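You operate a simulated robot arm through the tools that you are given. There is no shell and no other tool.

The job below is to be done with a simulated robot arm. You get a single attempt, and the scene is never put back.

Task
Tighten the brown-handled clamp, then open the grey, purple, green and black toggles.
Fine: run its jaw down and wind it snug first; no toggle may pop; the blue one stays across, the orange one open; leave the yellow-handled clamp.

The check looks at the end state, three seconds after you hand in, the way a careful person would. Anything else that was tipped, shoved, dropped, spilled or broken makes it a failure.

Robot
A 7-joint arm with a two-finger parallel gripper, fixed in place. Base frame: the origin is on the floor under the middle of its stand, x ahead of it, y to its left, z up; the work surface is at about z = 900. Readings come in mm, degrees, newtons and seconds.
It reaches about 1046 mm from its shoulder. Its first joint turns from -166.0 to 166.0 degrees. Payload 1.57 kg.
Tool frame: the origin (TCP) lies between the finger pads and is the grasp point; the fingertips stand 30 mm ahead of it; z points along the fingers, y is the line along which they close. Largest opening 80 mm; finger width 17, thickness 12; the body of the gripper, 40 by 82 mm, starts 80 mm behind the TCP.
Orientation is that of the tool frame in the base frame, as a unit quaternion [w, x, y, z]. With the fingers straight down and closing along the base's y, the tool's x points along the base's -x, its y along +y and its z along -z.

Tools
- The arm moves only by the tool play_rows. Its argument "series" is a list of rows, each a list of 7 numbers: the shift along the tool's x, y, z in mm, then the turn, a rotation vector about the tool's x, y, z in degrees, then the finger opening in mm, from 0 to 80. In form: [[tx, ty, tz, rx, ry, rz, hand], ...]. A call has 1 to 20 rows; each row is the pose to reach, as a shift and turn from the pose commanded when the call began, along the tool's axes at that moment. Rows are played at 5 a second. More than 50 mm and 8.6 degrees between two rows, or a gripper value outside its range, and nothing of the call is played. Where a pose cannot be reached the arm comes as near as it can. A force on the tool above 40 N (or 10 N above the force at the start of the call, whichever is more), or a blocked arm, ends the call early, and 0.2 s more pass. Each finger travels about 153 mm/s and halts on what it meets, pressing with about 38 N; the grip force reading is that of the motor and also rises with nothing between the fingers. The clock runs only during rows and for 0.2 s after the last one: add rows that repeat a pose to give the fingers time. It gives the time, the measured TCP pose, the force on the tool (base axes), the opening and the grip force at its end, in the units of the frame above (readings bear some noise), with the torque about the TCP (base axes, N m) and any sound that the robot's microphone picked up.
- Cameras (640 x 400 px; columns grow to the right, rows downward): "scene" is fixed at [220.2, -501.9, 1626.4]; the picture's right is [0.88, -0.48, 0.00], its down [-0.35, -0.63, -0.70] and it looks along [0.34, 0.61, -0.72] (base axes); focal length 375 px, centre (320, 200). "wrist" rides on the gripper at [72, -7, -122] in the tool frame; the picture's right is [0.09, 1.00, 0.00], its down [-0.84, 0.08, -0.54] and it looks along [-0.54, 0.05, 0.84] (tool axes); focal length 238 px, centre (320, 200).
- snapshot(camera): a new picture of that camera. No time passes.
- pixel_to_xyz(camera, pixels): for up to 12 pixels [column, row] of the newest picture of that camera ("zoom" is the newest enlarged one), the place [x, y, z] in the base frame of the surface seen there, good to about 2 mm. No time passes.
- enlarge(camera, box): a new picture of the part [left, top, right, bottom] of that camera's present view, enlarged. No time passes.
- finish_job(): hands the job in; it is judged then, once.

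Unless the task says otherwise, let go and move clear before handing in.

The tools are called as name(argument=value, ...) on one line, values as JSON. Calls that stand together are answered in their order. play_rows: Moves the arm, as the interface text tells. Its arguments: {"type":"object","properties":{"series":{"type":"array","items":{"type":"array","items":{"type":"number"}}}},"required":["series"]} The other tools are called the same way: snapshot (camera) takes a picture; pixel_to_xyz (camera, pixels) gives the place of the surface under pixels of a picture; enlarge (camera, box) takes an enlarged picture of a part of a camera's view; finish_job () hands the job in.

At the start:

```text
time: 0.0
eef_pos: [589.2, -203.7, 1290.5]
orientation: [0.0, 0.0, 1.0, 0.001]
force: [-0.1, 0.9, -0.4]
torque: [-0.01, 0.05, 0.0]
opening: 79.8
grip_force: 0.0
```

scene: 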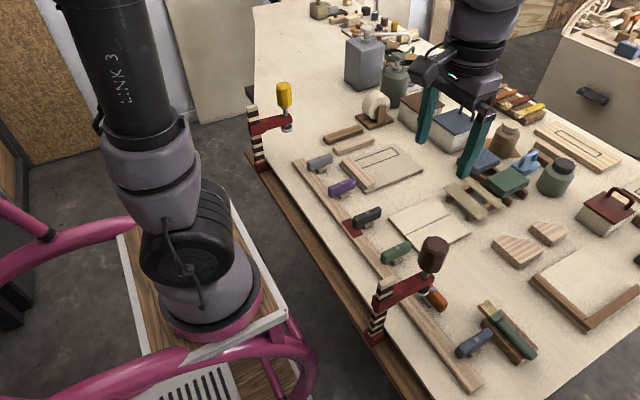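
wrist: 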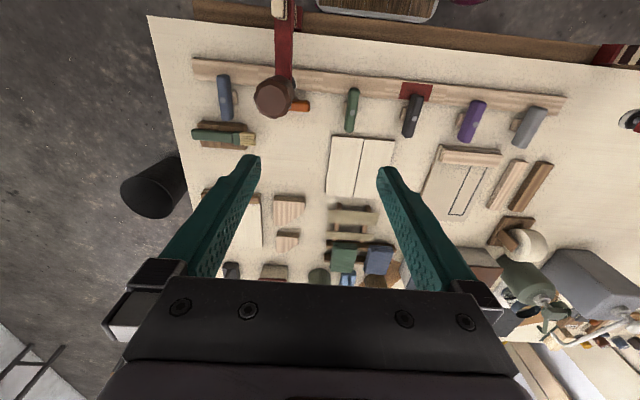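

The scene picture shows two bar clamps: one yellow-handled near (285,95) and one brown-handled near (433,255). A wooden strip carries toggles: grey (320,162), purple (342,187), black (367,217), green (396,252), orange (432,298) and blue (473,343). I'll enlarge these areas before planning.

enlarge(camera="scene", box=[350, 220, 510, 390])

enlarge(camera="scene", box=[230, 70, 430, 260])

enlarge(camera="wrist", box=[170, 0, 380, 170])

enlarge(camera="wrist", box=[330, 40, 580, 200])

```text
2.35 times, centred on (430, 305) of scene
```

zoom: 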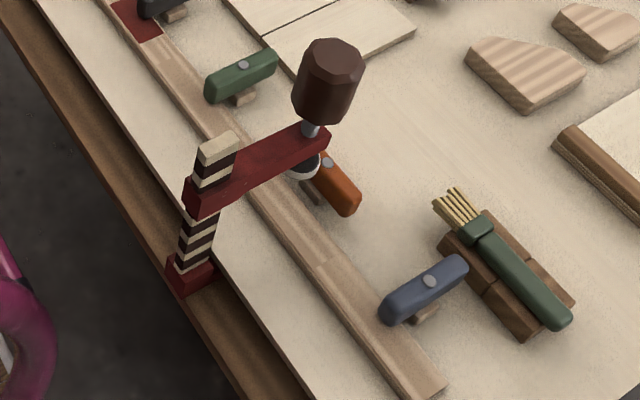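

```text
2.11 times, centred on (330, 165) of scene
```

zoom: 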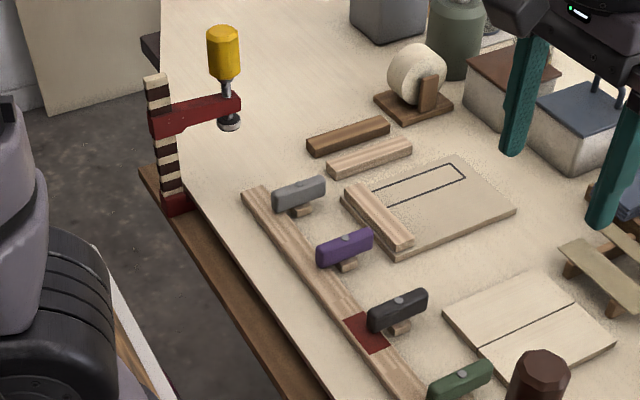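

```text
2.35 times, centred on (275, 85) of wrist
```

zoom: 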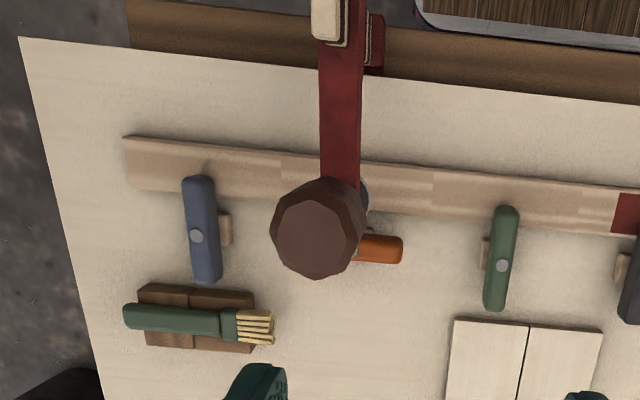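

```text
2.50 times, centred on (455, 120) of wrist
```

zoom: 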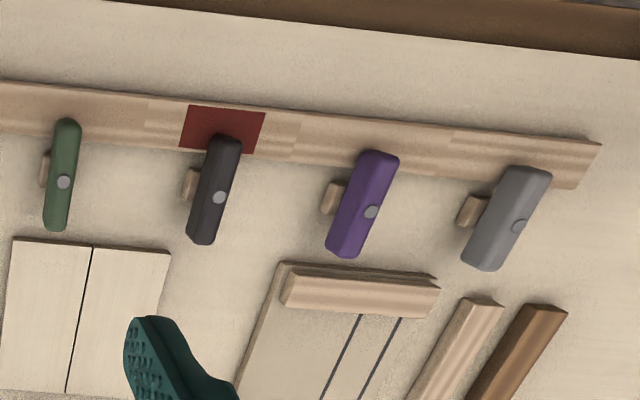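

The toggles each sit on a pin with a small wooden stop on one side, and the brown clamp's jaw is raised above the batten near the orange toggle. I'll measure the parts now, using fresh enlarged views.

enlarge(camera="scene", box=[365, 230, 465, 350])

pixel_to_xyz(camera="scene", pixels=[[433, 240], [433, 262], [427, 285], [385, 290], [408, 288], [430, 275], [376, 338], [386, 282], [425, 290], [432, 298], [440, 306], [440, 345]])

pixel_to_xyz(camera="wrist", pixels=[[223, 80], [225, 100], [228, 116], [274, 97], [285, 55], [300, 104], [354, 92], [352, 113], [348, 129], [416, 97], [413, 118], [407, 134]])

pixel_to_xyz(camera="wrist", pixels=[[481, 103], [473, 124], [465, 138], [541, 111], [533, 129], [522, 144], [200, 70], [560, 105], [418, 90], [300, 78], [460, 95], [385, 88]])

```text
3.33 times, centred on (415, 290) of scene
```

zoom: 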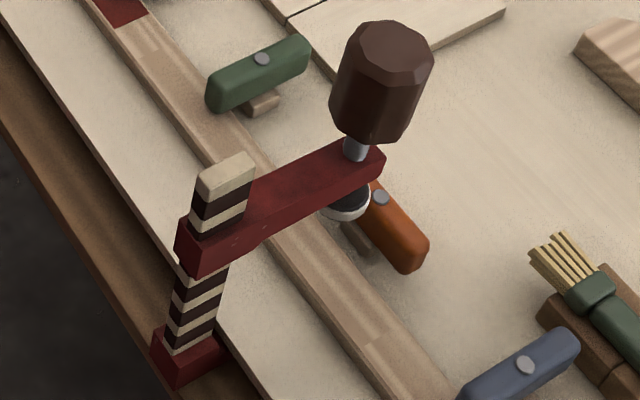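

```text
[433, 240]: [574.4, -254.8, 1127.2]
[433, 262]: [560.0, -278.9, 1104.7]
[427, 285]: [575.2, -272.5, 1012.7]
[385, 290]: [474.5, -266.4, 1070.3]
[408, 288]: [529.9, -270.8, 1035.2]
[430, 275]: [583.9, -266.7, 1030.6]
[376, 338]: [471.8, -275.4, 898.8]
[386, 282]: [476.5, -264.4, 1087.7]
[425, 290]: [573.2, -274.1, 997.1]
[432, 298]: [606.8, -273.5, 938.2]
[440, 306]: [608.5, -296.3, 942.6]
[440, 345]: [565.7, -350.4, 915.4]
```

```text
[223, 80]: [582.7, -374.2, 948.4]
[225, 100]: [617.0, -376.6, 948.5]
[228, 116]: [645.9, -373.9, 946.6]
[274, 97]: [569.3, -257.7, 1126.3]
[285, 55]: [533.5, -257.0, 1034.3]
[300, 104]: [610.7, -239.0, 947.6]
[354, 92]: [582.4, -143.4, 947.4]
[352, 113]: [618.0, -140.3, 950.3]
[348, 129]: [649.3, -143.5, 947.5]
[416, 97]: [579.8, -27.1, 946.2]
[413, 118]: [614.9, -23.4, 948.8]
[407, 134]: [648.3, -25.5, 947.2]
```

```text
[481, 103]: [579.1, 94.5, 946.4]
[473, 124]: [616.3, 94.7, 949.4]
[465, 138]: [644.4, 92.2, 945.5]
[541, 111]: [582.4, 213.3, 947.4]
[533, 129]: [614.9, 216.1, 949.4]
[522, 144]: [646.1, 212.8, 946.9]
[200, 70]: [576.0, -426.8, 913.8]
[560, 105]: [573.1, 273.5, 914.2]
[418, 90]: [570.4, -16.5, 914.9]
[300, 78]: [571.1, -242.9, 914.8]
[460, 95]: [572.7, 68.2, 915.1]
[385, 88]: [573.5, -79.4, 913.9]
```

Toggle pivots are near x=616 with y≈-376, -141, -24, 95 and 215. The bar tops are at z≈948 and the batten top is at z≈914. I'll look closer at the stops under the toggles and at the clamp head.

enlarge(camera="scene", box=[365, 230, 455, 290])

enlarge(camera="scene", box=[300, 145, 420, 265])

enlarge(camera="scene", box=[360, 260, 500, 390])

```text
6.67 times, centred on (410, 260) of scene
```

zoom: 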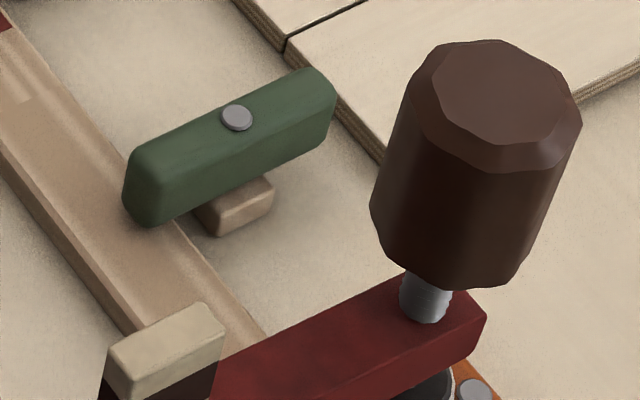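

```text
3.33 times, centred on (360, 205) of scene
```

zoom: 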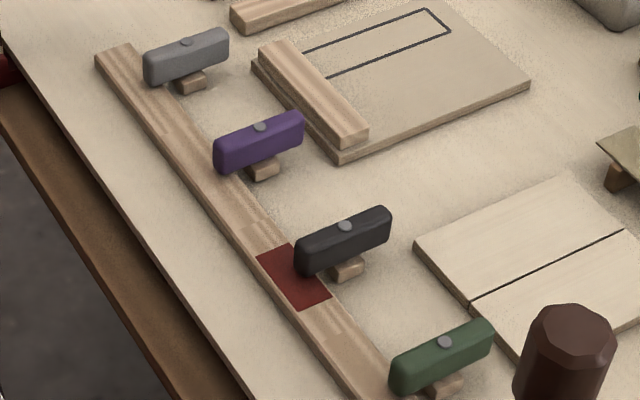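

```text
3.08 times, centred on (430, 325) of scene
```

zoom: 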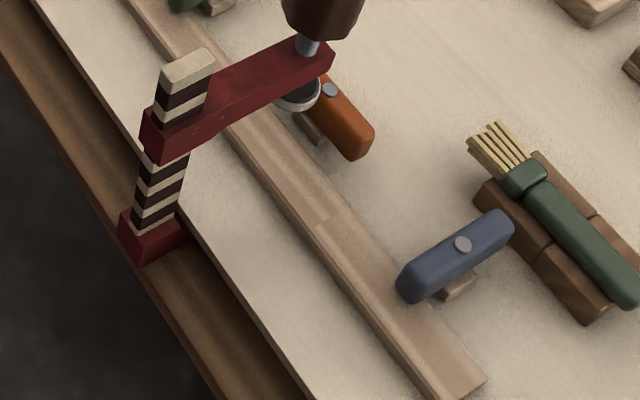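

The wooden pieces under the bars look like their pivot posts, since parallax explains which side they show on. Now I'll measure the clamp head from an enlarged view.

enlarge(camera="scene", box=[365, 230, 461, 350])

pixel_to_xyz(camera="zoom", pixels=[[400, 50], [350, 60], [430, 60], [345, 110], [420, 120], [380, 140], [355, 150], [385, 160], [185, 255], [180, 235], [235, 165], [215, 240]])

pixel_to_xyz(camera="zoom", pixels=[[350, 215], [340, 200], [300, 205], [380, 200], [400, 260], [360, 240], [300, 175], [260, 240], [190, 320], [190, 360], [165, 350], [160, 370]])

```text
3.33 times, centred on (413, 290) of scene
```

zoom: 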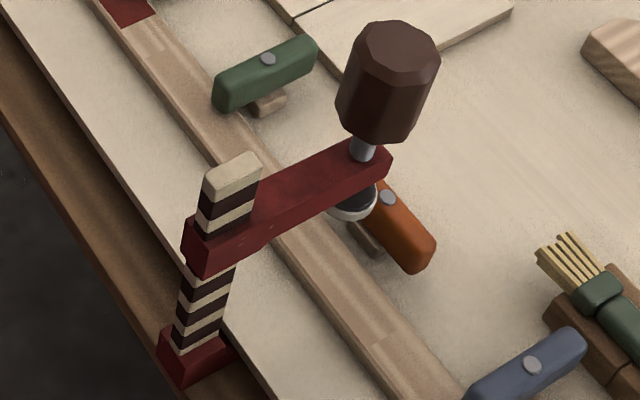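

```text
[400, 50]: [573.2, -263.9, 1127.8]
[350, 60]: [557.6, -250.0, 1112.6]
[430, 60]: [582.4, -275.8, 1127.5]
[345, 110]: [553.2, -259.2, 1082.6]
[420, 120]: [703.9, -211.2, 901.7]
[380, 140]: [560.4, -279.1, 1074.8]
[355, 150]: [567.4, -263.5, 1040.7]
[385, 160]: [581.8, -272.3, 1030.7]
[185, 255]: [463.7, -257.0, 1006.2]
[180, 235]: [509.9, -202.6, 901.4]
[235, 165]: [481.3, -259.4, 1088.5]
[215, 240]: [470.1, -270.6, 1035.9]
```

```text
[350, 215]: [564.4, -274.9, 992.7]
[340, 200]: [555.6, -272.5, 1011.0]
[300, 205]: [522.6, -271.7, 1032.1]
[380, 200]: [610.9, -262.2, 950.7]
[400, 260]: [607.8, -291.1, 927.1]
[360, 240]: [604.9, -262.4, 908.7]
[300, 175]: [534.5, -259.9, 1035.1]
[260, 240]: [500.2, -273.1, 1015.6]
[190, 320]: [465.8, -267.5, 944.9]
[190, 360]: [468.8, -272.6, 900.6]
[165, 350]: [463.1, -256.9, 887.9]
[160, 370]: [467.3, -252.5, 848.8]
```

The clamp arm spans z≈1008–1035 with its screw near (570,-259), the handle runs z≈1065–1127, and the pad bottom is near z≈990, about 75 mm above the batten. I'll move above the handle with the fingers open and check alignment.

play_rows(series=[[6, -18, 20, 0, 0, 0, 80], [12, -36, 40, 0, 0, 0, 80], [19, -55, 60, 0, 0, 0, 80], [19, -55, 80, 0, 0, 0, 80], [19, -55, 100, 0, 0, 0, 80], [19, -55, 110, 0, 0, 0, 80], [19, -55, 110, 0, 0, 0, 80]])

snapshot(camera="wrist")

snapshot(camera="scene")

```text
time: 1.6
eef_pos: [570.7, -258.5, 1182.1]
orientation: [0.0, -0.001, 1.0, 0.0]
force: [0.1, -0.6, -0.1]
torque: [0.03, 0.0, 0.01]
opening: 79.8
grip_force: 0.0
```

```text
taken
```

wrist: 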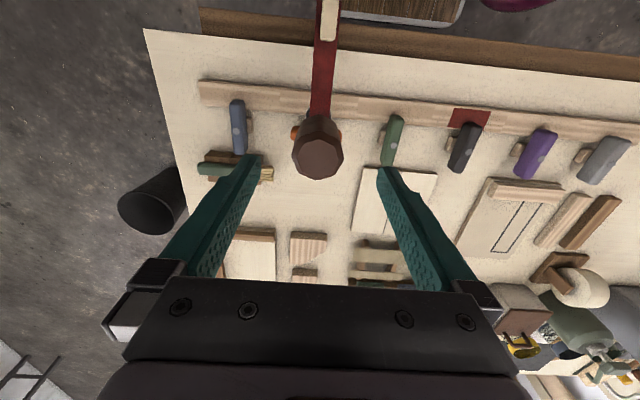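

```text
taken
```

scene: 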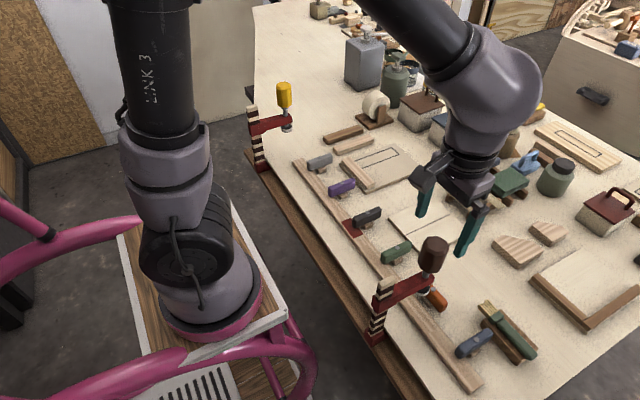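

TCP is at (570.7,-258.5,1182), and the handle appears between the fingers at about (318,150) in the wrist view. I'll measure the handle's top outline for exact centring.

enlarge(camera="wrist", box=[260, 70, 400, 190])

pixel_to_xyz(camera="wrist", pixels=[[301, 152], [341, 150], [321, 137], [321, 176], [321, 156], [310, 125], [300, 135], [336, 130], [322, 80], [312, 80], [333, 80], [320, 100]])

```text
3.33 times, centred on (330, 130) of wrist
```

zoom: 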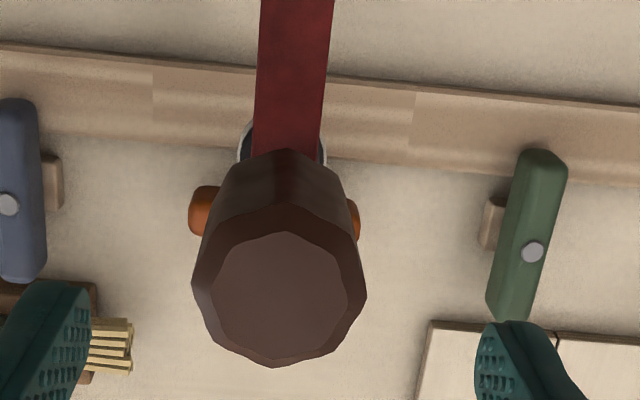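

```text
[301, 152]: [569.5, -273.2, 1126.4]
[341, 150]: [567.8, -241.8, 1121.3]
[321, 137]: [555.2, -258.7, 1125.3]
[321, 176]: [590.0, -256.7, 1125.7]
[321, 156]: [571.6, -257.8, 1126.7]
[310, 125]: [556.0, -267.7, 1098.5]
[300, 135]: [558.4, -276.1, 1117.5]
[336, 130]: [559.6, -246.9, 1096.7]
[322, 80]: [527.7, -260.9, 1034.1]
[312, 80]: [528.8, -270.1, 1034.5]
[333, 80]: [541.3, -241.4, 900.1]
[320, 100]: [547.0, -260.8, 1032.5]
```

The handle centre is about (570,-258.5) with a radius near 20 mm. Tightening means turning clockwise from above (+rz), so I'll pre-turn the hand by -90° here, clear of everything, to have wrist range for winding.

play_rows(series=[[0, 0, 0, 0, 0, -8, 80], [0, 0, 0, 0, 0, -16, 80], [0, 0, 0, 0, 0, -24, 80], [0, 0, 0, 0, 0, -32, 80], [0, 0, 0, 0, 0, -40, 80], [0, 0, 0, 0, 0, -48, 80], [0, 0, 0, 0, 0, -56, 80], [0, 0, 0, 0, 0, -64, 80], [0, 0, 0, 0, 0, -72, 80], [0, 0, 0, 0, 0, -80, 80], [0, 0, 0, 0, 0, -88, 80], [0, 0, 0, 0, 0, -90, 80], [0, 0, 0, 0, 0, -90, 80]])

```text
time: 4.4
eef_pos: [570.2, -257.4, 1180.4]
orientation: [0.001, 0.707, -0.707, 0.001]
force: [0.7, -0.2, -0.9]
torque: [0.0, -0.01, 0.02]
opening: 80.1
grip_force: 0.0
```

The turn was reached cleanly with the fingers now closing along x. I'll lower so the pads straddle the handle at z≈1096.

play_rows(series=[[1, 0, 20, 0, 0, 0, 80], [1, 0, 40, 0, 0, 0, 80], [1, 0, 60, 0, 0, 0, 80], [1, 0, 75, 0, 0, 0, 80], [1, 0, 84, 0, 0, 0, 80], [1, 0, 84, 0, 0, 0, 80]])

snapshot(camera="scene")

snapshot(camera="wrist")

```text
time: 5.8
eef_pos: [571.3, -260.0, 1095.8]
orientation: [0.0, 0.707, -0.707, 0.0]
force: [0.2, 0.3, 0.3]
torque: [0.0, 0.01, -0.03]
opening: 80.2
grip_force: 0.1
```

```text
taken
```

scene: 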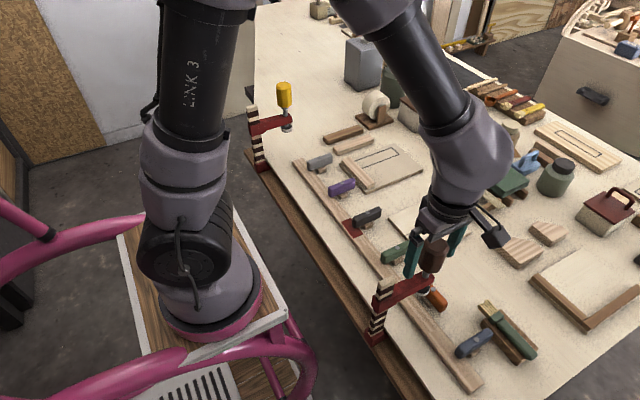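

```text
taken
```

wrist: 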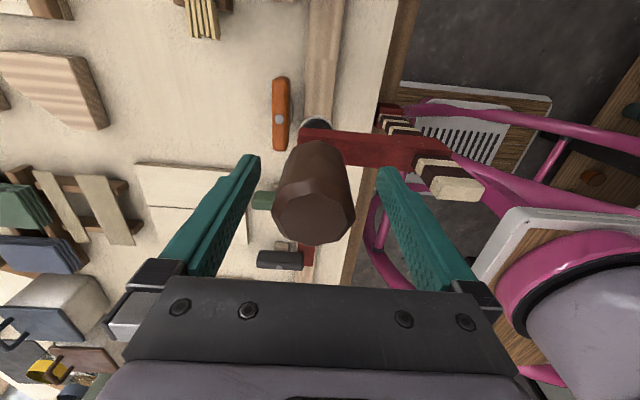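

The handle sits between the fingers at about (314,190) in the wrist view, clear of the arm below. I'll close gently onto the handle and read the grip.

play_rows(series=[[0, 0, 0, 0, 0, 0, 60], [0, 0, 0, 0, 0, 0, 45], [0, 0, 0, 0, 0, 0, 30], [0, 0, 0, 0, 0, 0, 30]])

```text
time: 6.8
eef_pos: [570.7, -260.0, 1095.3]
orientation: [0.0, 0.707, -0.707, 0.0]
force: [-1.4, -0.9, 0.8]
torque: [-0.1, 0.23, 0.0]
opening: 41.0
grip_force: 37.9
```

The fingers hold the handle at 41 mm opening with 38 N. I'll push down in small steps and see whether the jaw slides.

play_rows(series=[[0, 0, 3, 0, 0, 0, 30], [0, 0, 6, 0, 0, 0, 30], [0, 0, 10, 0, 0, 0, 30], [0, 0, 10, 0, 0, 0, 30]])

snapshot(camera="scene")

```text
time: 7.8
eef_pos: [571.3, -260.2, 1086.1]
orientation: [-0.001, 0.707, -0.707, 0.0]
force: [0.2, -0.6, -0.7]
torque: [-0.07, -0.6, 0.0]
opening: 41.2
grip_force: 37.8
```

```text
taken
```

scene: 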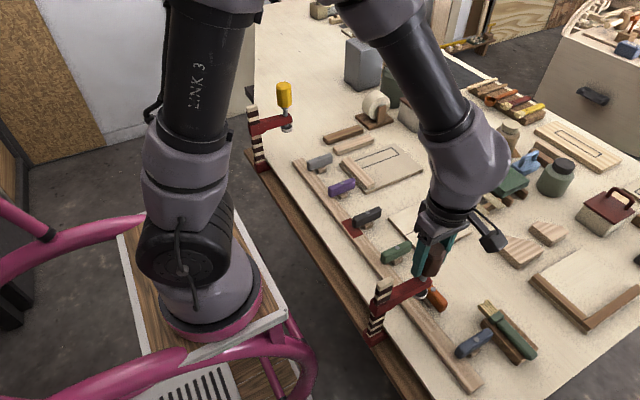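

The hand went down 9 mm with almost no force. I'll check whether the jaw arm really moved with it or the fingers slid on the handle.

enlarge(camera="scene", box=[355, 220, 475, 350])

pixel_to_xyz(camera="scene", pixels=[[400, 290], [405, 286], [410, 290], [428, 262], [430, 258], [395, 287]])

```text
3.08 times, centred on (415, 285) of scene
```

zoom: 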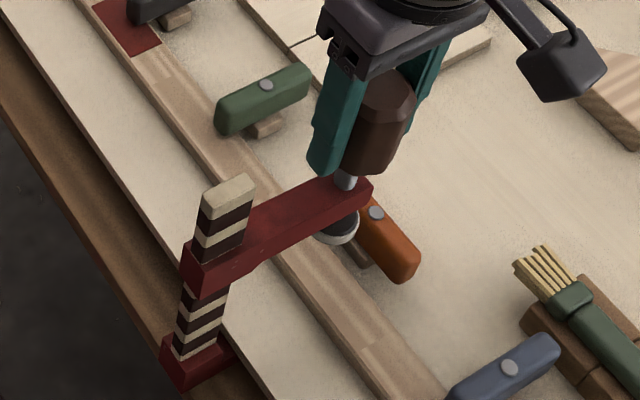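

```text
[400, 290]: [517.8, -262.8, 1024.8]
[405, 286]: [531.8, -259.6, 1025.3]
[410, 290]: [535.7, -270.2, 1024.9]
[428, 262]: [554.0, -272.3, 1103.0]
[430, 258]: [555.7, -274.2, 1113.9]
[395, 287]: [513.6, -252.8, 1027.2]
```

The arm's top dropped from z≈1034.5 to ≈1025, so the jaw slides with the handle. I'll keep running it down in one larger stretch that stays well above contact.

play_rows(series=[[0, 0, 6, 0, 0, 0, 30], [0, 0, 12, 0, 0, 0, 30], [0, 0, 18, 0, 0, 0, 30], [0, 0, 24, 0, 0, 0, 30], [0, 0, 30, 0, 0, 0, 30], [0, 0, 36, 0, 0, 0, 30], [0, 0, 42, 0, 0, 0, 30], [0, 0, 48, 0, 0, 0, 30], [0, 0, 48, 0, 0, 0, 30]])

enlarge(camera="scene", box=[355, 220, 475, 350])

```text
time: 9.8
eef_pos: [569.0, -259.9, 1039.1]
orientation: [-0.001, -0.707, 0.707, 0.0]
force: [0.8, -1.4, 0.8]
torque: [-0.02, -0.53, -0.02]
opening: 41.2
grip_force: 37.7
```

```text
3.08 times, centred on (415, 285) of scene
```

zoom: 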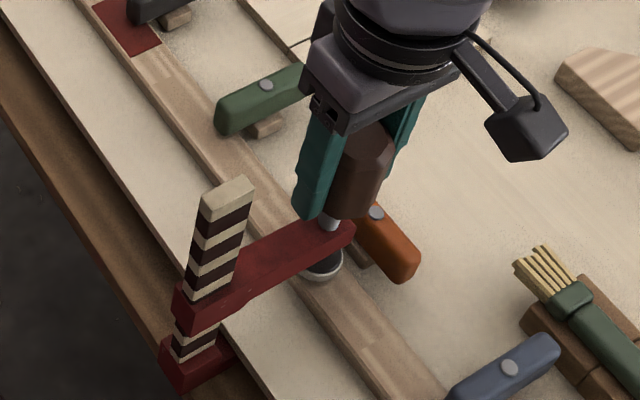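

pixel_to_xyz(camera="zoom", pixels=[[270, 260], [300, 250], [310, 278], [325, 283], [335, 276], [320, 300], [290, 290], [345, 240], [370, 330], [375, 213]])

```text
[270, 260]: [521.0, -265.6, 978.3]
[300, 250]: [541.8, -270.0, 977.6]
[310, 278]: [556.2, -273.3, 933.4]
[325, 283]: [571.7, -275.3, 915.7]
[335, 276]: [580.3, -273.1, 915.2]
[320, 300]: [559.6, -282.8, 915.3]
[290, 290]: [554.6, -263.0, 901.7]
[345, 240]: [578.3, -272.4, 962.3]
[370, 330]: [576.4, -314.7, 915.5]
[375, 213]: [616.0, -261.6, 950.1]
```

The arm top is at z≈978 and the pad's rim near (315,282) in the zoom is about 17–19 mm above the batten (z≈915). I'll approach contact slowly.

play_rows(series=[[0, 0, 2, 0, 0, 0, 30], [0, 0, 4, 0, 0, 0, 30], [0, 0, 6, 0, 0, 0, 30], [0, 0, 8, 0, 0, 0, 30], [0, 0, 10, 0, 0, 0, 30], [0, 0, 12, 0, 0, 0, 30], [0, 0, 14, 0, 0, 0, 30], [0, 0, 14, 0, 0, 0, 30]])

enlarge(camera="scene", box=[385, 270, 455, 330])

```text
time: 11.6
eef_pos: [570.5, -259.9, 1025.8]
orientation: [-0.001, 0.707, -0.707, 0.0]
force: [-1.3, -0.2, 7.5]
torque: [-0.03, 0.75, -0.01]
opening: 41.0
grip_force: 37.8
```

```text
6.67 times, centred on (420, 300) of scene
```

zoom: 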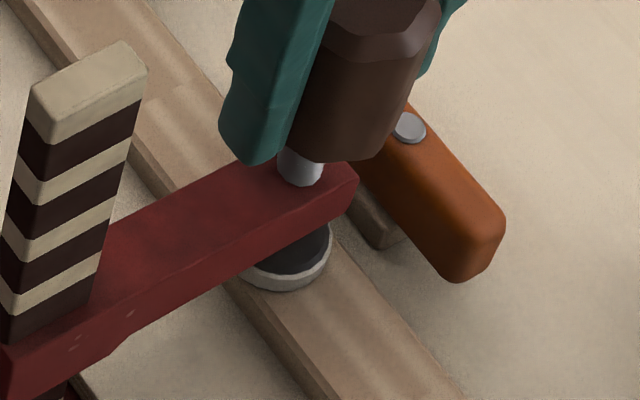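

Upward force rose to 7.5 N and the pad looks nearly on the batten at (285,285) in the zoom. I'll continue in 1 mm steps to find firm contact.

play_rows(series=[[0, 0, 1, 0, 0, 0, 30], [0, 0, 1, 0, 0, 0, 30], [0, 0, 2, 0, 0, 0, 30], [0, 0, 2, 0, 0, 0, 30]])

```text
time: 12.6
eef_pos: [570.4, -258.9, 1023.4]
orientation: [0.0, 0.707, -0.707, 0.0]
force: [-0.8, 1.9, 14.9]
torque: [0.14, 0.65, -0.02]
opening: 41.3
grip_force: 37.9
```

Force rose to about 15 N over another 2 mm. I'll take two more small steps to tell compliance from hard contact.

play_rows(series=[[0, 0, 1, 0, 0, 0, 30], [0, 0, 1, 0, 0, 0, 30], [0, 0, 2, 0, 0, 0, 30], [0, 0, 2, 0, 0, 0, 30]])

enlarge(camera="scene", box=[385, 270, 455, 330])

pixel_to_xyz(camera="zoom", pixels=[[150, 220], [230, 200], [285, 285], [275, 290], [320, 270], [300, 330], [370, 330], [100, 60], [300, 165], [290, 260]])

```text
time: 13.6
eef_pos: [571.0, -260.0, 1021.4]
orientation: [0.0, 0.707, -0.707, -0.001]
force: [-0.1, 5.2, 17.2]
torque: [0.43, -0.39, 0.02]
opening: 41.2
grip_force: 37.2
```

```text
6.67 times, centred on (420, 300) of scene
```

zoom: 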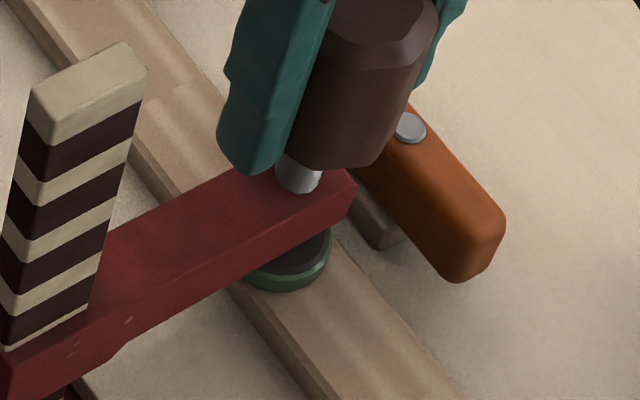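

```text
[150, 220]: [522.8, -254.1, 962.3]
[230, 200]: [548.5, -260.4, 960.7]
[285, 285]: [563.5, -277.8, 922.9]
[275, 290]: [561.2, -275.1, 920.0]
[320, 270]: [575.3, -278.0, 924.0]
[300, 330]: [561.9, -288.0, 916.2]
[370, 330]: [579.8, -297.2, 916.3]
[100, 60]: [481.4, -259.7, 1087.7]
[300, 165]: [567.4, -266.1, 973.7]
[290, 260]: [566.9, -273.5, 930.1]
```

The pad's rim turned from white to green at (285,285), so it is seated on the batten, with about 17 N of reaction. Now I'll wind clockwise (+rz) in small steps and watch the torque.

play_rows(series=[[0, 0, 0, 0, 0, 6, 30], [0, 0, 0, 0, 0, 12, 30], [0, 0, 0, 0, 0, 18, 30], [0, 0, 0, 0, 0, 24, 30], [0, 0, 0, 0, 0, 30, 30], [0, 0, 0, 0, 0, 30, 30]])

enlarge(camera="scene", box=[385, 270, 455, 330])

```text
time: 15.0
eef_pos: [570.8, -259.7, 1022.5]
orientation: [0.001, -0.499, 0.866, 0.0]
force: [1.2, -2.1, 13.1]
torque: [-0.32, -0.27, -0.02]
opening: 41.0
grip_force: 38.1
```

```text
6.67 times, centred on (420, 300) of scene
```

zoom: 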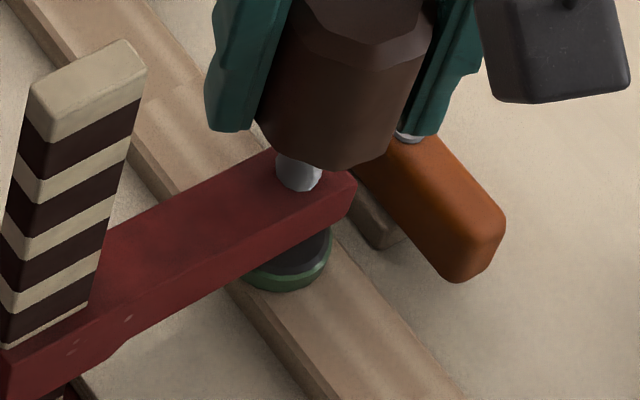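

The hand turned 30° with no resisting torque, and the rim stays green. I'll keep winding, with the reading watched after each stretch.

play_rows(series=[[0, 0, 0, 0, 0, 6, 30], [0, 0, 0, 0, 0, 12, 30], [0, 0, 0, 0, 0, 18, 30], [0, 0, 0, 0, 0, 24, 30], [0, 0, 0, 0, 0, 30, 30], [0, 0, 0, 0, 0, 36, 30], [0, 0, 0, 0, 0, 42, 30], [0, 0, 0, 0, 0, 48, 30], [0, 0, 0, 0, 0, 54, 30], [0, 0, 0, 0, 0, 60, 30], [0, 0, 0, 0, 0, 60, 30]])

enlarge(camera="scene", box=[385, 270, 455, 330])

pixel_to_xyz(camera="zoom", pixels=[[150, 220], [230, 200], [370, 330], [300, 330]])

```text
time: 17.4
eef_pos: [570.1, -259.7, 1021.4]
orientation: [0.0, 0.001, 1.0, 0.0]
force: [2.1, -1.0, 8.6]
torque: [-0.27, -0.32, 0.0]
opening: 40.9
grip_force: 38.5
```

```text
6.67 times, centred on (420, 300) of scene
```

zoom: 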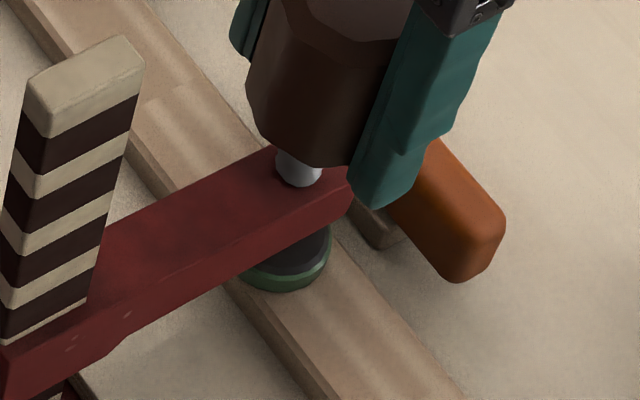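

```text
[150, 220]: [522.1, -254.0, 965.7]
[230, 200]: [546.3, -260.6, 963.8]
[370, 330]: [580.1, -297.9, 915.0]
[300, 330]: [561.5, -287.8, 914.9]
```

The rim is still green, but the arm's top reads about 2–3 mm higher and the reaction fell to 8.6 N, so the screw is advancing without much load yet. I'll keep winding another 84°.

play_rows(series=[[0, 0, 0, 0, 0, 6, 30], [0, 0, 0, 0, 0, 12, 30], [0, 0, 0, 0, 0, 18, 30], [0, 0, 0, 0, 0, 24, 30], [0, 0, 0, 0, 0, 30, 30], [0, 0, 0, 0, 0, 36, 30], [0, 0, 0, 0, 0, 42, 30], [0, 0, 0, 0, 0, 48, 30], [0, 0, 0, 0, 0, 54, 30], [0, 0, 0, 0, 0, 60, 30], [0, 0, 0, 0, 0, 66, 30], [0, 0, 0, 0, 0, 72, 30], [0, 0, 0, 0, 0, 78, 30], [0, 0, 0, 0, 0, 84, 30], [0, 0, 0, 0, 0, 84, 30]])

snapshot(camera="scene")

enlarge(camera="scene", box=[385, 270, 455, 330])

pixel_to_xyz(camera="zoom", pixels=[[150, 220], [230, 200], [370, 330], [300, 330], [90, 60]])

```text
time: 20.6
eef_pos: [569.8, -258.3, 1021.7]
orientation: [0.0, 0.67, 0.742, -0.001]
force: [6.1, 3.5, -16.1]
torque: [0.9, -0.83, 0.0]
opening: 41.7
grip_force: 37.7
```

```text
taken
```

scene: 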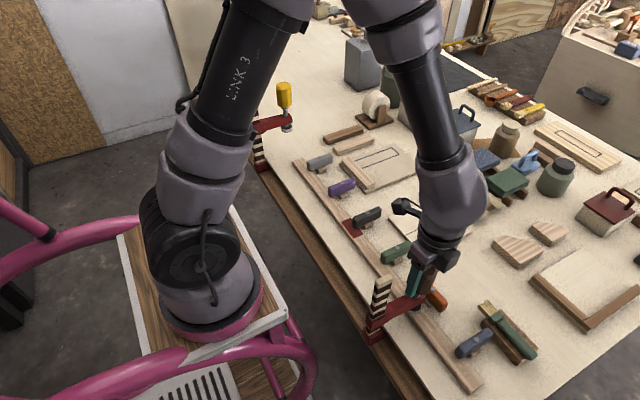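

```text
6.67 times, centred on (420, 300) of scene
```

zoom: 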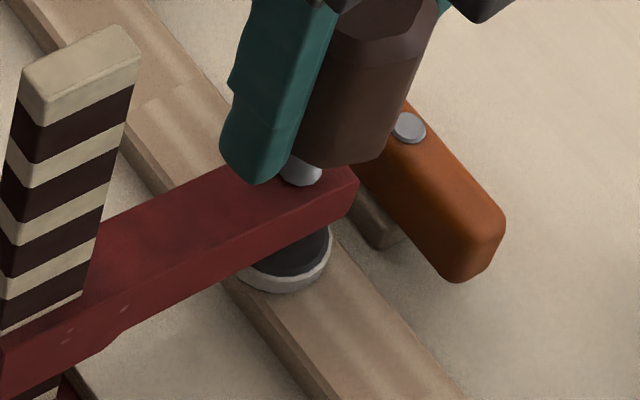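

```text
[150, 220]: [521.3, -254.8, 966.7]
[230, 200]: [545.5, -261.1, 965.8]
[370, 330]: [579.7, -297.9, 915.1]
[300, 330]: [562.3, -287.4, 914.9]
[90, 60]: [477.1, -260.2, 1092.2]
```

The rim went white again and the tool reads -16 N in z, while the bar's top rose from about 1088 to 1092. Because I held the handle at one height, the advancing screw lifted the clamp instead of pressing. I'll look at the clamp's foot before letting the handle follow down.

enlarge(camera="scene", box=[350, 265, 450, 360])

pixel_to_xyz(camera="scene", pixels=[[376, 338], [370, 340], [385, 330], [372, 330], [376, 320], [366, 330], [360, 350], [390, 345]])

```text
4.21 times, centred on (400, 312) of scene
```

zoom: 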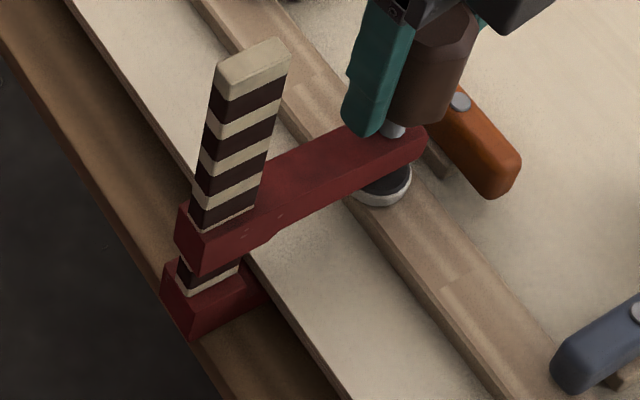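

```text
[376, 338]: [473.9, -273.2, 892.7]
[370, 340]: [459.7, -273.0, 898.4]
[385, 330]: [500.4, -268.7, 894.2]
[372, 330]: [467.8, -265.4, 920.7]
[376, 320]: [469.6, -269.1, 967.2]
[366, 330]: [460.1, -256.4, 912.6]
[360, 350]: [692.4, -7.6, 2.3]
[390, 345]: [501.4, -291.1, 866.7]
```

The whole frame is lifted a few millimetres with me carrying it. I'll lower the hand gently until the load vanishes so the pad reseats on the batten.

play_rows(series=[[0, 0, 1, 0, 0, 0, 30], [0, 0, 2, 0, 0, 0, 30], [0, 0, 3, 0, 0, 0, 30], [0, 0, 3, 0, 0, 0, 30]])

enlarge(camera="scene", box=[350, 265, 450, 360])

```text
time: 21.6
eef_pos: [570.3, -259.0, 1018.6]
orientation: [0.0, 0.67, 0.743, 0.0]
force: [-2.1, 1.2, 14.7]
torque: [0.23, 0.4, -0.08]
opening: 41.4
grip_force: 38.0
```

```text
4.21 times, centred on (400, 312) of scene
```

zoom: 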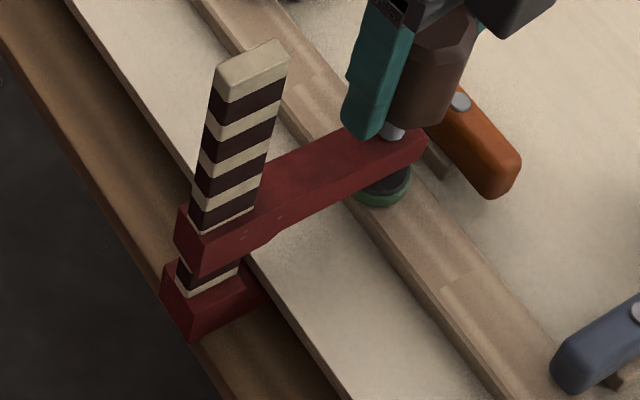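

With 14.7 N of contact the rim is green again, so green means the pad is pressing. I'll open in place to see whether the clamp holds that on its own before regripping.

play_rows(series=[[0, 0, 0, 0, 0, 0, 50], [0, 0, 0, 0, 0, 0, 80], [0, 0, 0, 0, 0, 0, 80]])

enlarge(camera="scene", box=[350, 265, 450, 360])

pixel_to_xyz(camera="zoom", pixels=[[250, 65], [300, 170], [330, 160], [210, 310], [380, 200], [430, 260]])

```text
time: 22.4
eef_pos: [571.1, -258.7, 1017.9]
orientation: [0.0, 0.669, 0.743, 0.0]
force: [-0.5, -0.1, -0.4]
torque: [-0.01, -0.01, 0.04]
opening: 80.1
grip_force: 0.1
```

```text
4.21 times, centred on (400, 312) of scene
```

zoom: 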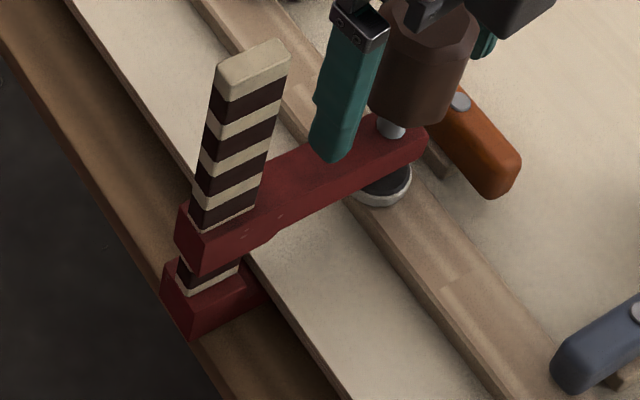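

```text
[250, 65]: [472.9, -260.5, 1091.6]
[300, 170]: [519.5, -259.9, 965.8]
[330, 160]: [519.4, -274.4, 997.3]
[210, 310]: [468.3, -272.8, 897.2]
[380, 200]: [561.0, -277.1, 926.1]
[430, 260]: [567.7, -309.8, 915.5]
```

With the fingers open the rim is white, so the clamp isn't holding load yet and needs more winding. I'll swing the open hand back around the handle for another bite; there is clearance to the bar and the orange toggle.

play_rows(series=[[0, 0, 0, 0, 0, -8.4, 80], [0, 0, 0, 0, 0, -16.8, 80], [0, 0, 0, 0, 0, -25.2, 80], [0, 0, 0, 0, 0, -33.6, 80], [0, 0, 0, 0, 0, -42, 80], [0, 0, 0, 0, 0, -50.4, 80], [0, 0, 0, 0, 0, -58.8, 80], [0, 0, 0, 0, 0, -67.2, 80], [0, 0, 0, 0, 0, -75.6, 80], [0, 0, 0, 0, 0, -84, 80], [0, 0, 0, 0, 0, -92.4, 80], [0, 0, 0, 0, 0, -100.8, 80], [0, 0, 0, 0, 0, -109.2, 80], [0, 0, 0, 0, 0, -117.6, 80], [0, 0, 0, 0, 0, -126, 80], [0, 0, 0, 0, 0, -134.4, 80], [0, 0, 0, 0, 0, -142.8, 80], [0, 0, 0, 0, 0, -151.2, 80], [0, 0, 0, 0, 0, -159.6, 80], [0, 0, 0, 0, 0, -168, 80]])

snapshot(camera="wrist")

```text
time: 26.6
eef_pos: [568.7, -259.7, 1017.9]
orientation: [0.0, -0.671, 0.742, 0.0]
force: [0.6, -0.4, 0.7]
torque: [0.01, 0.0, -0.01]
opening: 80.2
grip_force: 0.0
```

```text
taken
```

wrist: 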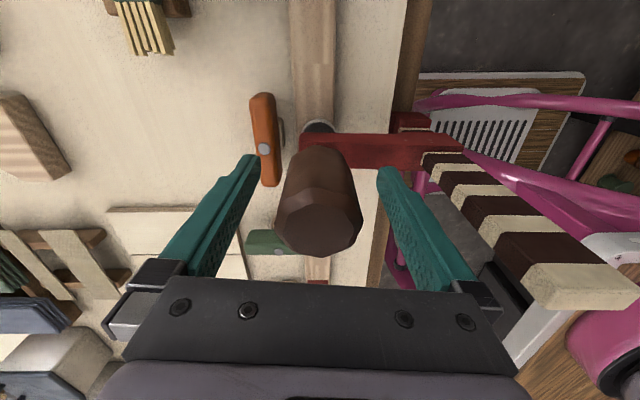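

The hand is back at about -84° with the handle still between the fingers. I'll check the handle's height and the batten before gripping again.

pixel_to_xyz(camera="wrist", pixels=[[318, 228], [305, 170], [345, 145], [380, 150], [265, 140], [310, 60]])

play_rows(series=[[0, 0, 0, 0, 0, 0, 60], [0, 0, 0, 0, 0, 0, 45], [0, 0, 0, 0, 0, 0, 30], [0, 0, 0, 0, 0, 0, 30]])

```text
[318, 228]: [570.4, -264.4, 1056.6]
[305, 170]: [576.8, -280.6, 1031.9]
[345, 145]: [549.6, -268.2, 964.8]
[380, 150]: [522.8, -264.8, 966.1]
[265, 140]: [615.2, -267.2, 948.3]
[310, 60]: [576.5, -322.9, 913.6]
```

```text
time: 27.6
eef_pos: [569.9, -261.0, 1017.0]
orientation: [0.001, -0.669, 0.743, -0.001]
force: [5.9, 0.3, 0.1]
torque: [0.05, -0.76, 0.0]
opening: 40.2
grip_force: 37.9
```

The handle top is at 1056.6 and the arm top at about 965, the same gap as at the start, so the handle doesn't travel along the screw; the pad extends and the frame rides up. I have a fresh grip at 40 mm and will wind another 84°.

play_rows(series=[[0, 0, 0, 0, 0, 6, 30], [0, 0, 0, 0, 0, 12, 30], [0, 0, 0, 0, 0, 18, 30], [0, 0, 0, 0, 0, 24, 30], [0, 0, 0, 0, 0, 30, 30], [0, 0, 0, 0, 0, 36, 30], [0, 0, 0, 0, 0, 42, 30], [0, 0, 0, 0, 0, 42, 30]])

enlarge(camera="scene", box=[350, 265, 450, 360])

pixel_to_xyz(camera="zoom", pixels=[[250, 65], [300, 170], [210, 310], [380, 205], [430, 260], [390, 190]])

```text
time: 29.4
eef_pos: [570.6, -260.0, 1018.5]
orientation: [0.0, -0.357, 0.934, 0.0]
force: [-2.1, -4.2, 0.6]
torque: [-0.55, -0.25, 0.0]
opening: 39.5
grip_force: 38.1
```

```text
4.21 times, centred on (400, 312) of scene
```

zoom: 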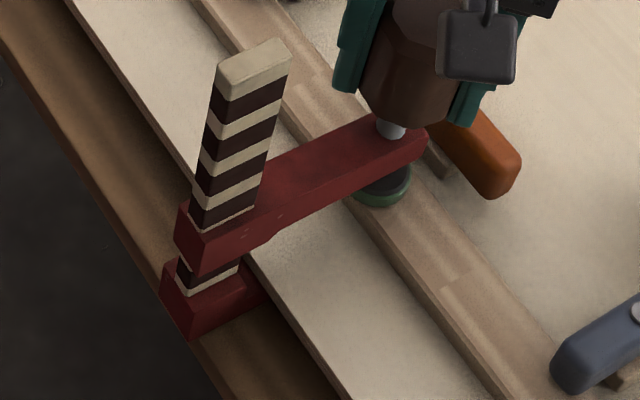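

```text
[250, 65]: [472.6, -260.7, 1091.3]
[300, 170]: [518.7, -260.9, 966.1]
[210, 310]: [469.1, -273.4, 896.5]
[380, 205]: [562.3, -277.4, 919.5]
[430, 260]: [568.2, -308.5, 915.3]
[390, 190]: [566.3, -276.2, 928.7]
```

The rim is green now with almost no load from me, so the clamp is bearing on its own, and the frame stayed put. I'll wind on a bit more in small steps and watch for torque and colour changes.

play_rows(series=[[0, 0, 0, 0, 0, 6, 30], [0, 0, 0, 0, 0, 12, 30], [0, 0, 0, 0, 0, 18, 30], [0, 0, 0, 0, 0, 24, 30], [0, 0, 0, 0, 0, 30, 30], [0, 0, 0, 0, 0, 30, 30]])

enlarge(camera="scene", box=[350, 265, 450, 360])

pixel_to_xyz(camera="zoom", pixels=[[250, 65], [300, 170], [210, 310], [380, 205], [430, 260], [390, 190]])

```text
time: 30.8
eef_pos: [570.0, -260.0, 1017.9]
orientation: [0.001, -0.104, 0.995, 0.0]
force: [1.4, -2.4, 6.8]
torque: [-0.27, -0.23, -0.01]
opening: 38.6
grip_force: 37.4
```

```text
4.21 times, centred on (400, 312) of scene
```

zoom: 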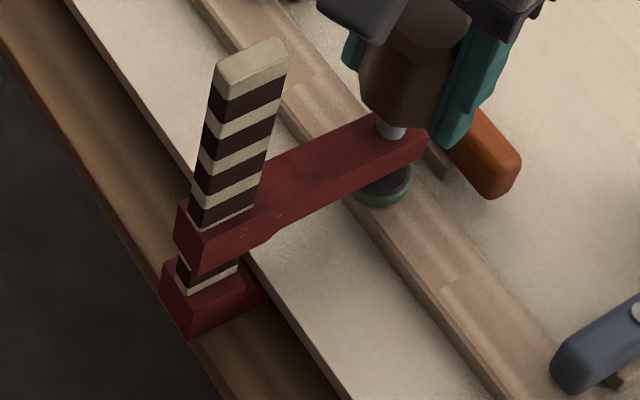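

```text
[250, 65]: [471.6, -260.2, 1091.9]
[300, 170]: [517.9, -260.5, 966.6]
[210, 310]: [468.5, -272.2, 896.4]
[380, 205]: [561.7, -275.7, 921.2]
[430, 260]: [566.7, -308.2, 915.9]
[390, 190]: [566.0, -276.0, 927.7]
```

The opening shrank from 40.2 to 38.6 mm as the pads settled from the handle's corners onto its flats, which suggests the handle is beginning to resist. I'll wind another 30° and watch for slipping.

play_rows(series=[[0, 0, 0, 0, 0, 5, 30], [0, 0, 0, 0, 0, 10, 30], [0, 0, 0, 0, 0, 15, 30], [0, 0, 0, 0, 0, 20, 30], [0, 0, 0, 0, 0, 25, 30], [0, 0, 0, 0, 0, 30, 30], [0, 0, 0, 0, 0, 30, 30]])

enlarge(camera="scene", box=[350, 265, 450, 360])

enlarge(camera="wrist", box=[220, 90, 420, 290])

```text
time: 32.4
eef_pos: [570.5, -260.7, 1017.0]
orientation: [0.0, 0.157, 0.988, 0.0]
force: [4.9, -4.2, -1.4]
torque: [-0.4, -0.69, 0.05]
opening: 38.4
grip_force: 38.0
```

```text
4.21 times, centred on (400, 312) of scene
```

zoom: 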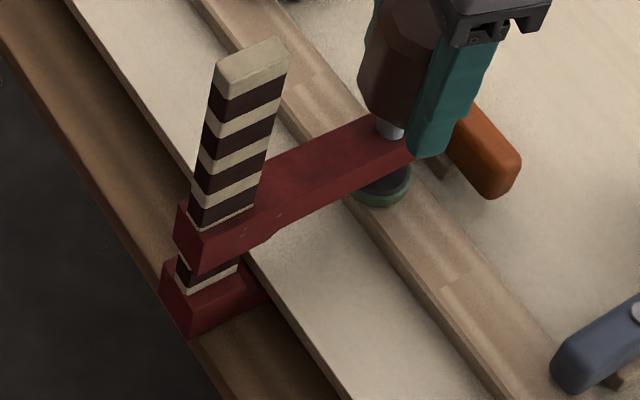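

```text
2.00 times, centred on (320, 190) of wrist
```

zoom: 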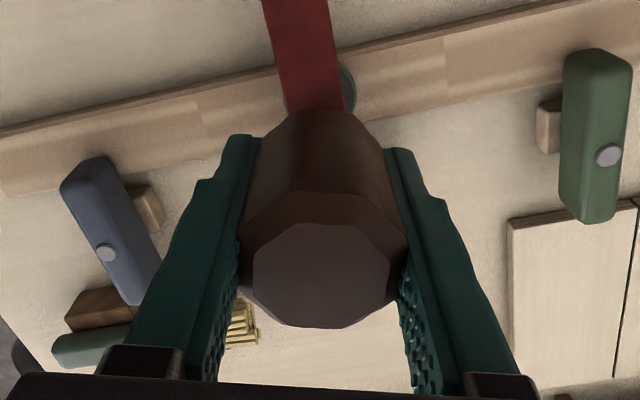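

The pads are now flat on the handle's faces at 38.4 mm and the rim is still green. I'll open in place to check that the clamp keeps its pressure unassisted.

play_rows(series=[[0, 0, 0, 0, 0, 0, 50], [0, 0, 0, 0, 0, 0, 60], [0, 0, 0, 0, 0, 0, 60]])

enlarge(camera="scene", box=[385, 285, 435, 325])

enlarge(camera="wrist", box=[220, 90, 420, 290])

```text
time: 33.2
eef_pos: [570.5, -259.6, 1019.0]
orientation: [0.0, 0.157, 0.988, 0.0]
force: [0.2, -0.3, 0.5]
torque: [0.02, 0.0, 0.0]
opening: 59.9
grip_force: 0.0
```

```text
10.00 times, centred on (410, 305) of scene
```

zoom: 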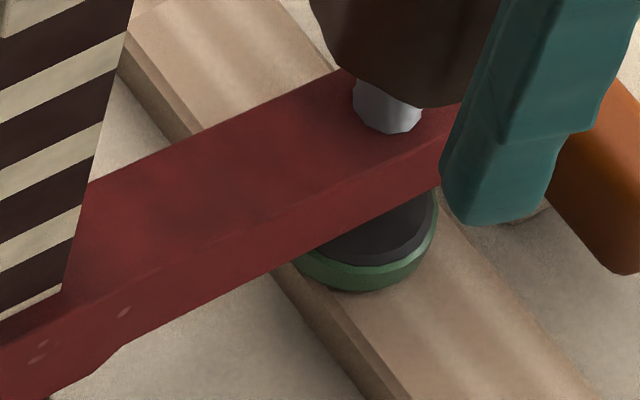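

```text
2.00 times, centred on (320, 190) of wrist
```

zoom: 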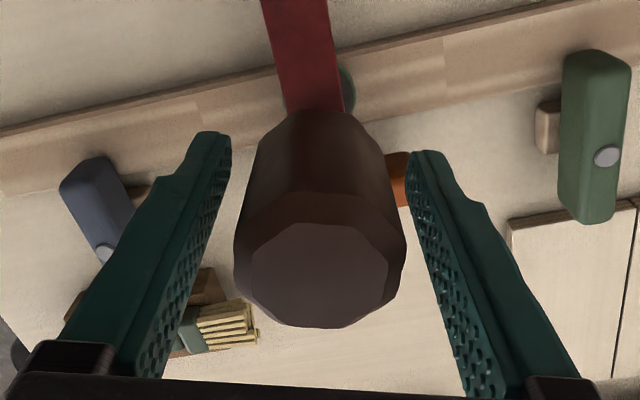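

The rim stays green with my fingers off at (365,275) in the zoom, so the clamp now holds by itself. For margin I'll grip again and wind slightly further, feeling for resistance.

play_rows(series=[[0, 0, 0, 0, 0, 0, 45], [0, 0, 0, 0, 0, 0, 30], [0, 0, 0, 0, 0, 0, 30], [0, 0, 0, 0, 0, 5, 30], [0, 0, 0, 0, 0, 10, 30], [0, 0, 0, 0, 0, 15, 30], [0, 0, 0, 0, 0, 20, 30], [0, 0, 0, 0, 0, 20, 30]])

enlarge(camera="scene", box=[385, 285, 435, 325])

enlarge(camera="wrist", box=[220, 90, 420, 290])

```text
time: 35.0
eef_pos: [571.3, -260.6, 1018.0]
orientation: [0.0, 0.326, 0.945, 0.0]
force: [-1.4, -6.3, 0.0]
torque: [-0.47, 0.02, 0.03]
opening: 38.6
grip_force: 38.5
```

```text
10.00 times, centred on (410, 305) of scene
```

zoom: 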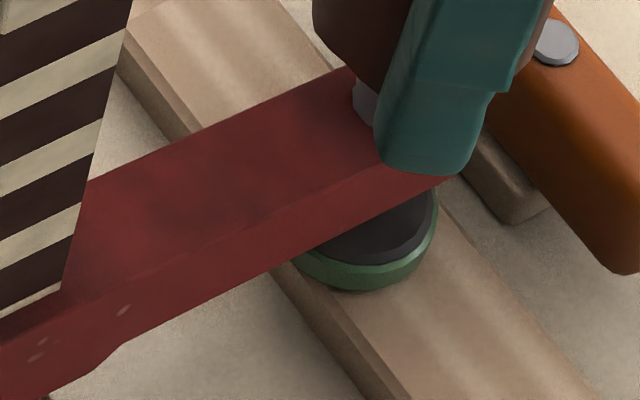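

```text
2.00 times, centred on (320, 190) of wrist
```

zoom: 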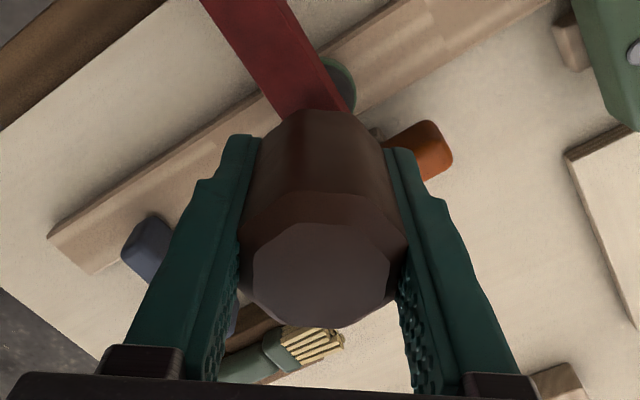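

The handle turned 20° with the hand and the torque is still only 0.03 N m, with the rim green. I'll go on in short stretches, checking the rim each time for a change that would mean too tight.

play_rows(series=[[0, 0, 0, 0, 0, 5, 30], [0, 0, 0, 0, 0, 10, 30], [0, 0, 0, 0, 0, 15, 30], [0, 0, 0, 0, 0, 20, 30], [0, 0, 0, 0, 0, 20, 30]])

enlarge(camera="scene", box=[350, 265, 450, 360])

pixel_to_xyz(camera="zoom", pixels=[[250, 65], [300, 170], [210, 310], [430, 260], [470, 300]])

```text
time: 36.2
eef_pos: [570.6, -260.1, 1017.2]
orientation: [0.0, 0.486, 0.874, 0.0]
force: [-1.1, -7.4, -7.1]
torque: [-0.63, -0.21, 0.02]
opening: 38.3
grip_force: 37.9
```

```text
4.21 times, centred on (400, 312) of scene
```

zoom: 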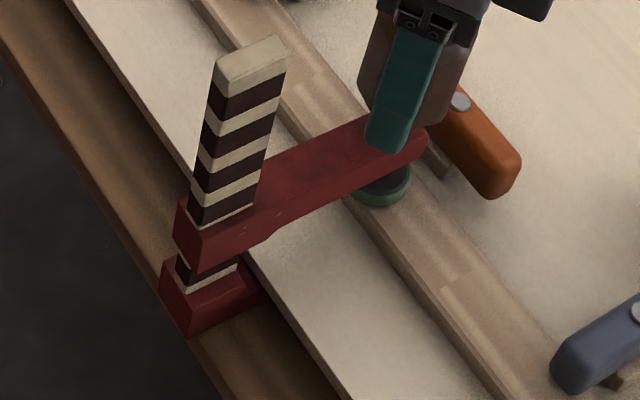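

```text
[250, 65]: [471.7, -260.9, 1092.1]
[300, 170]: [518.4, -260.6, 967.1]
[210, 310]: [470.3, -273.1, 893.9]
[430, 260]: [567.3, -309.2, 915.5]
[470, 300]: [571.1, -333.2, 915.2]
```

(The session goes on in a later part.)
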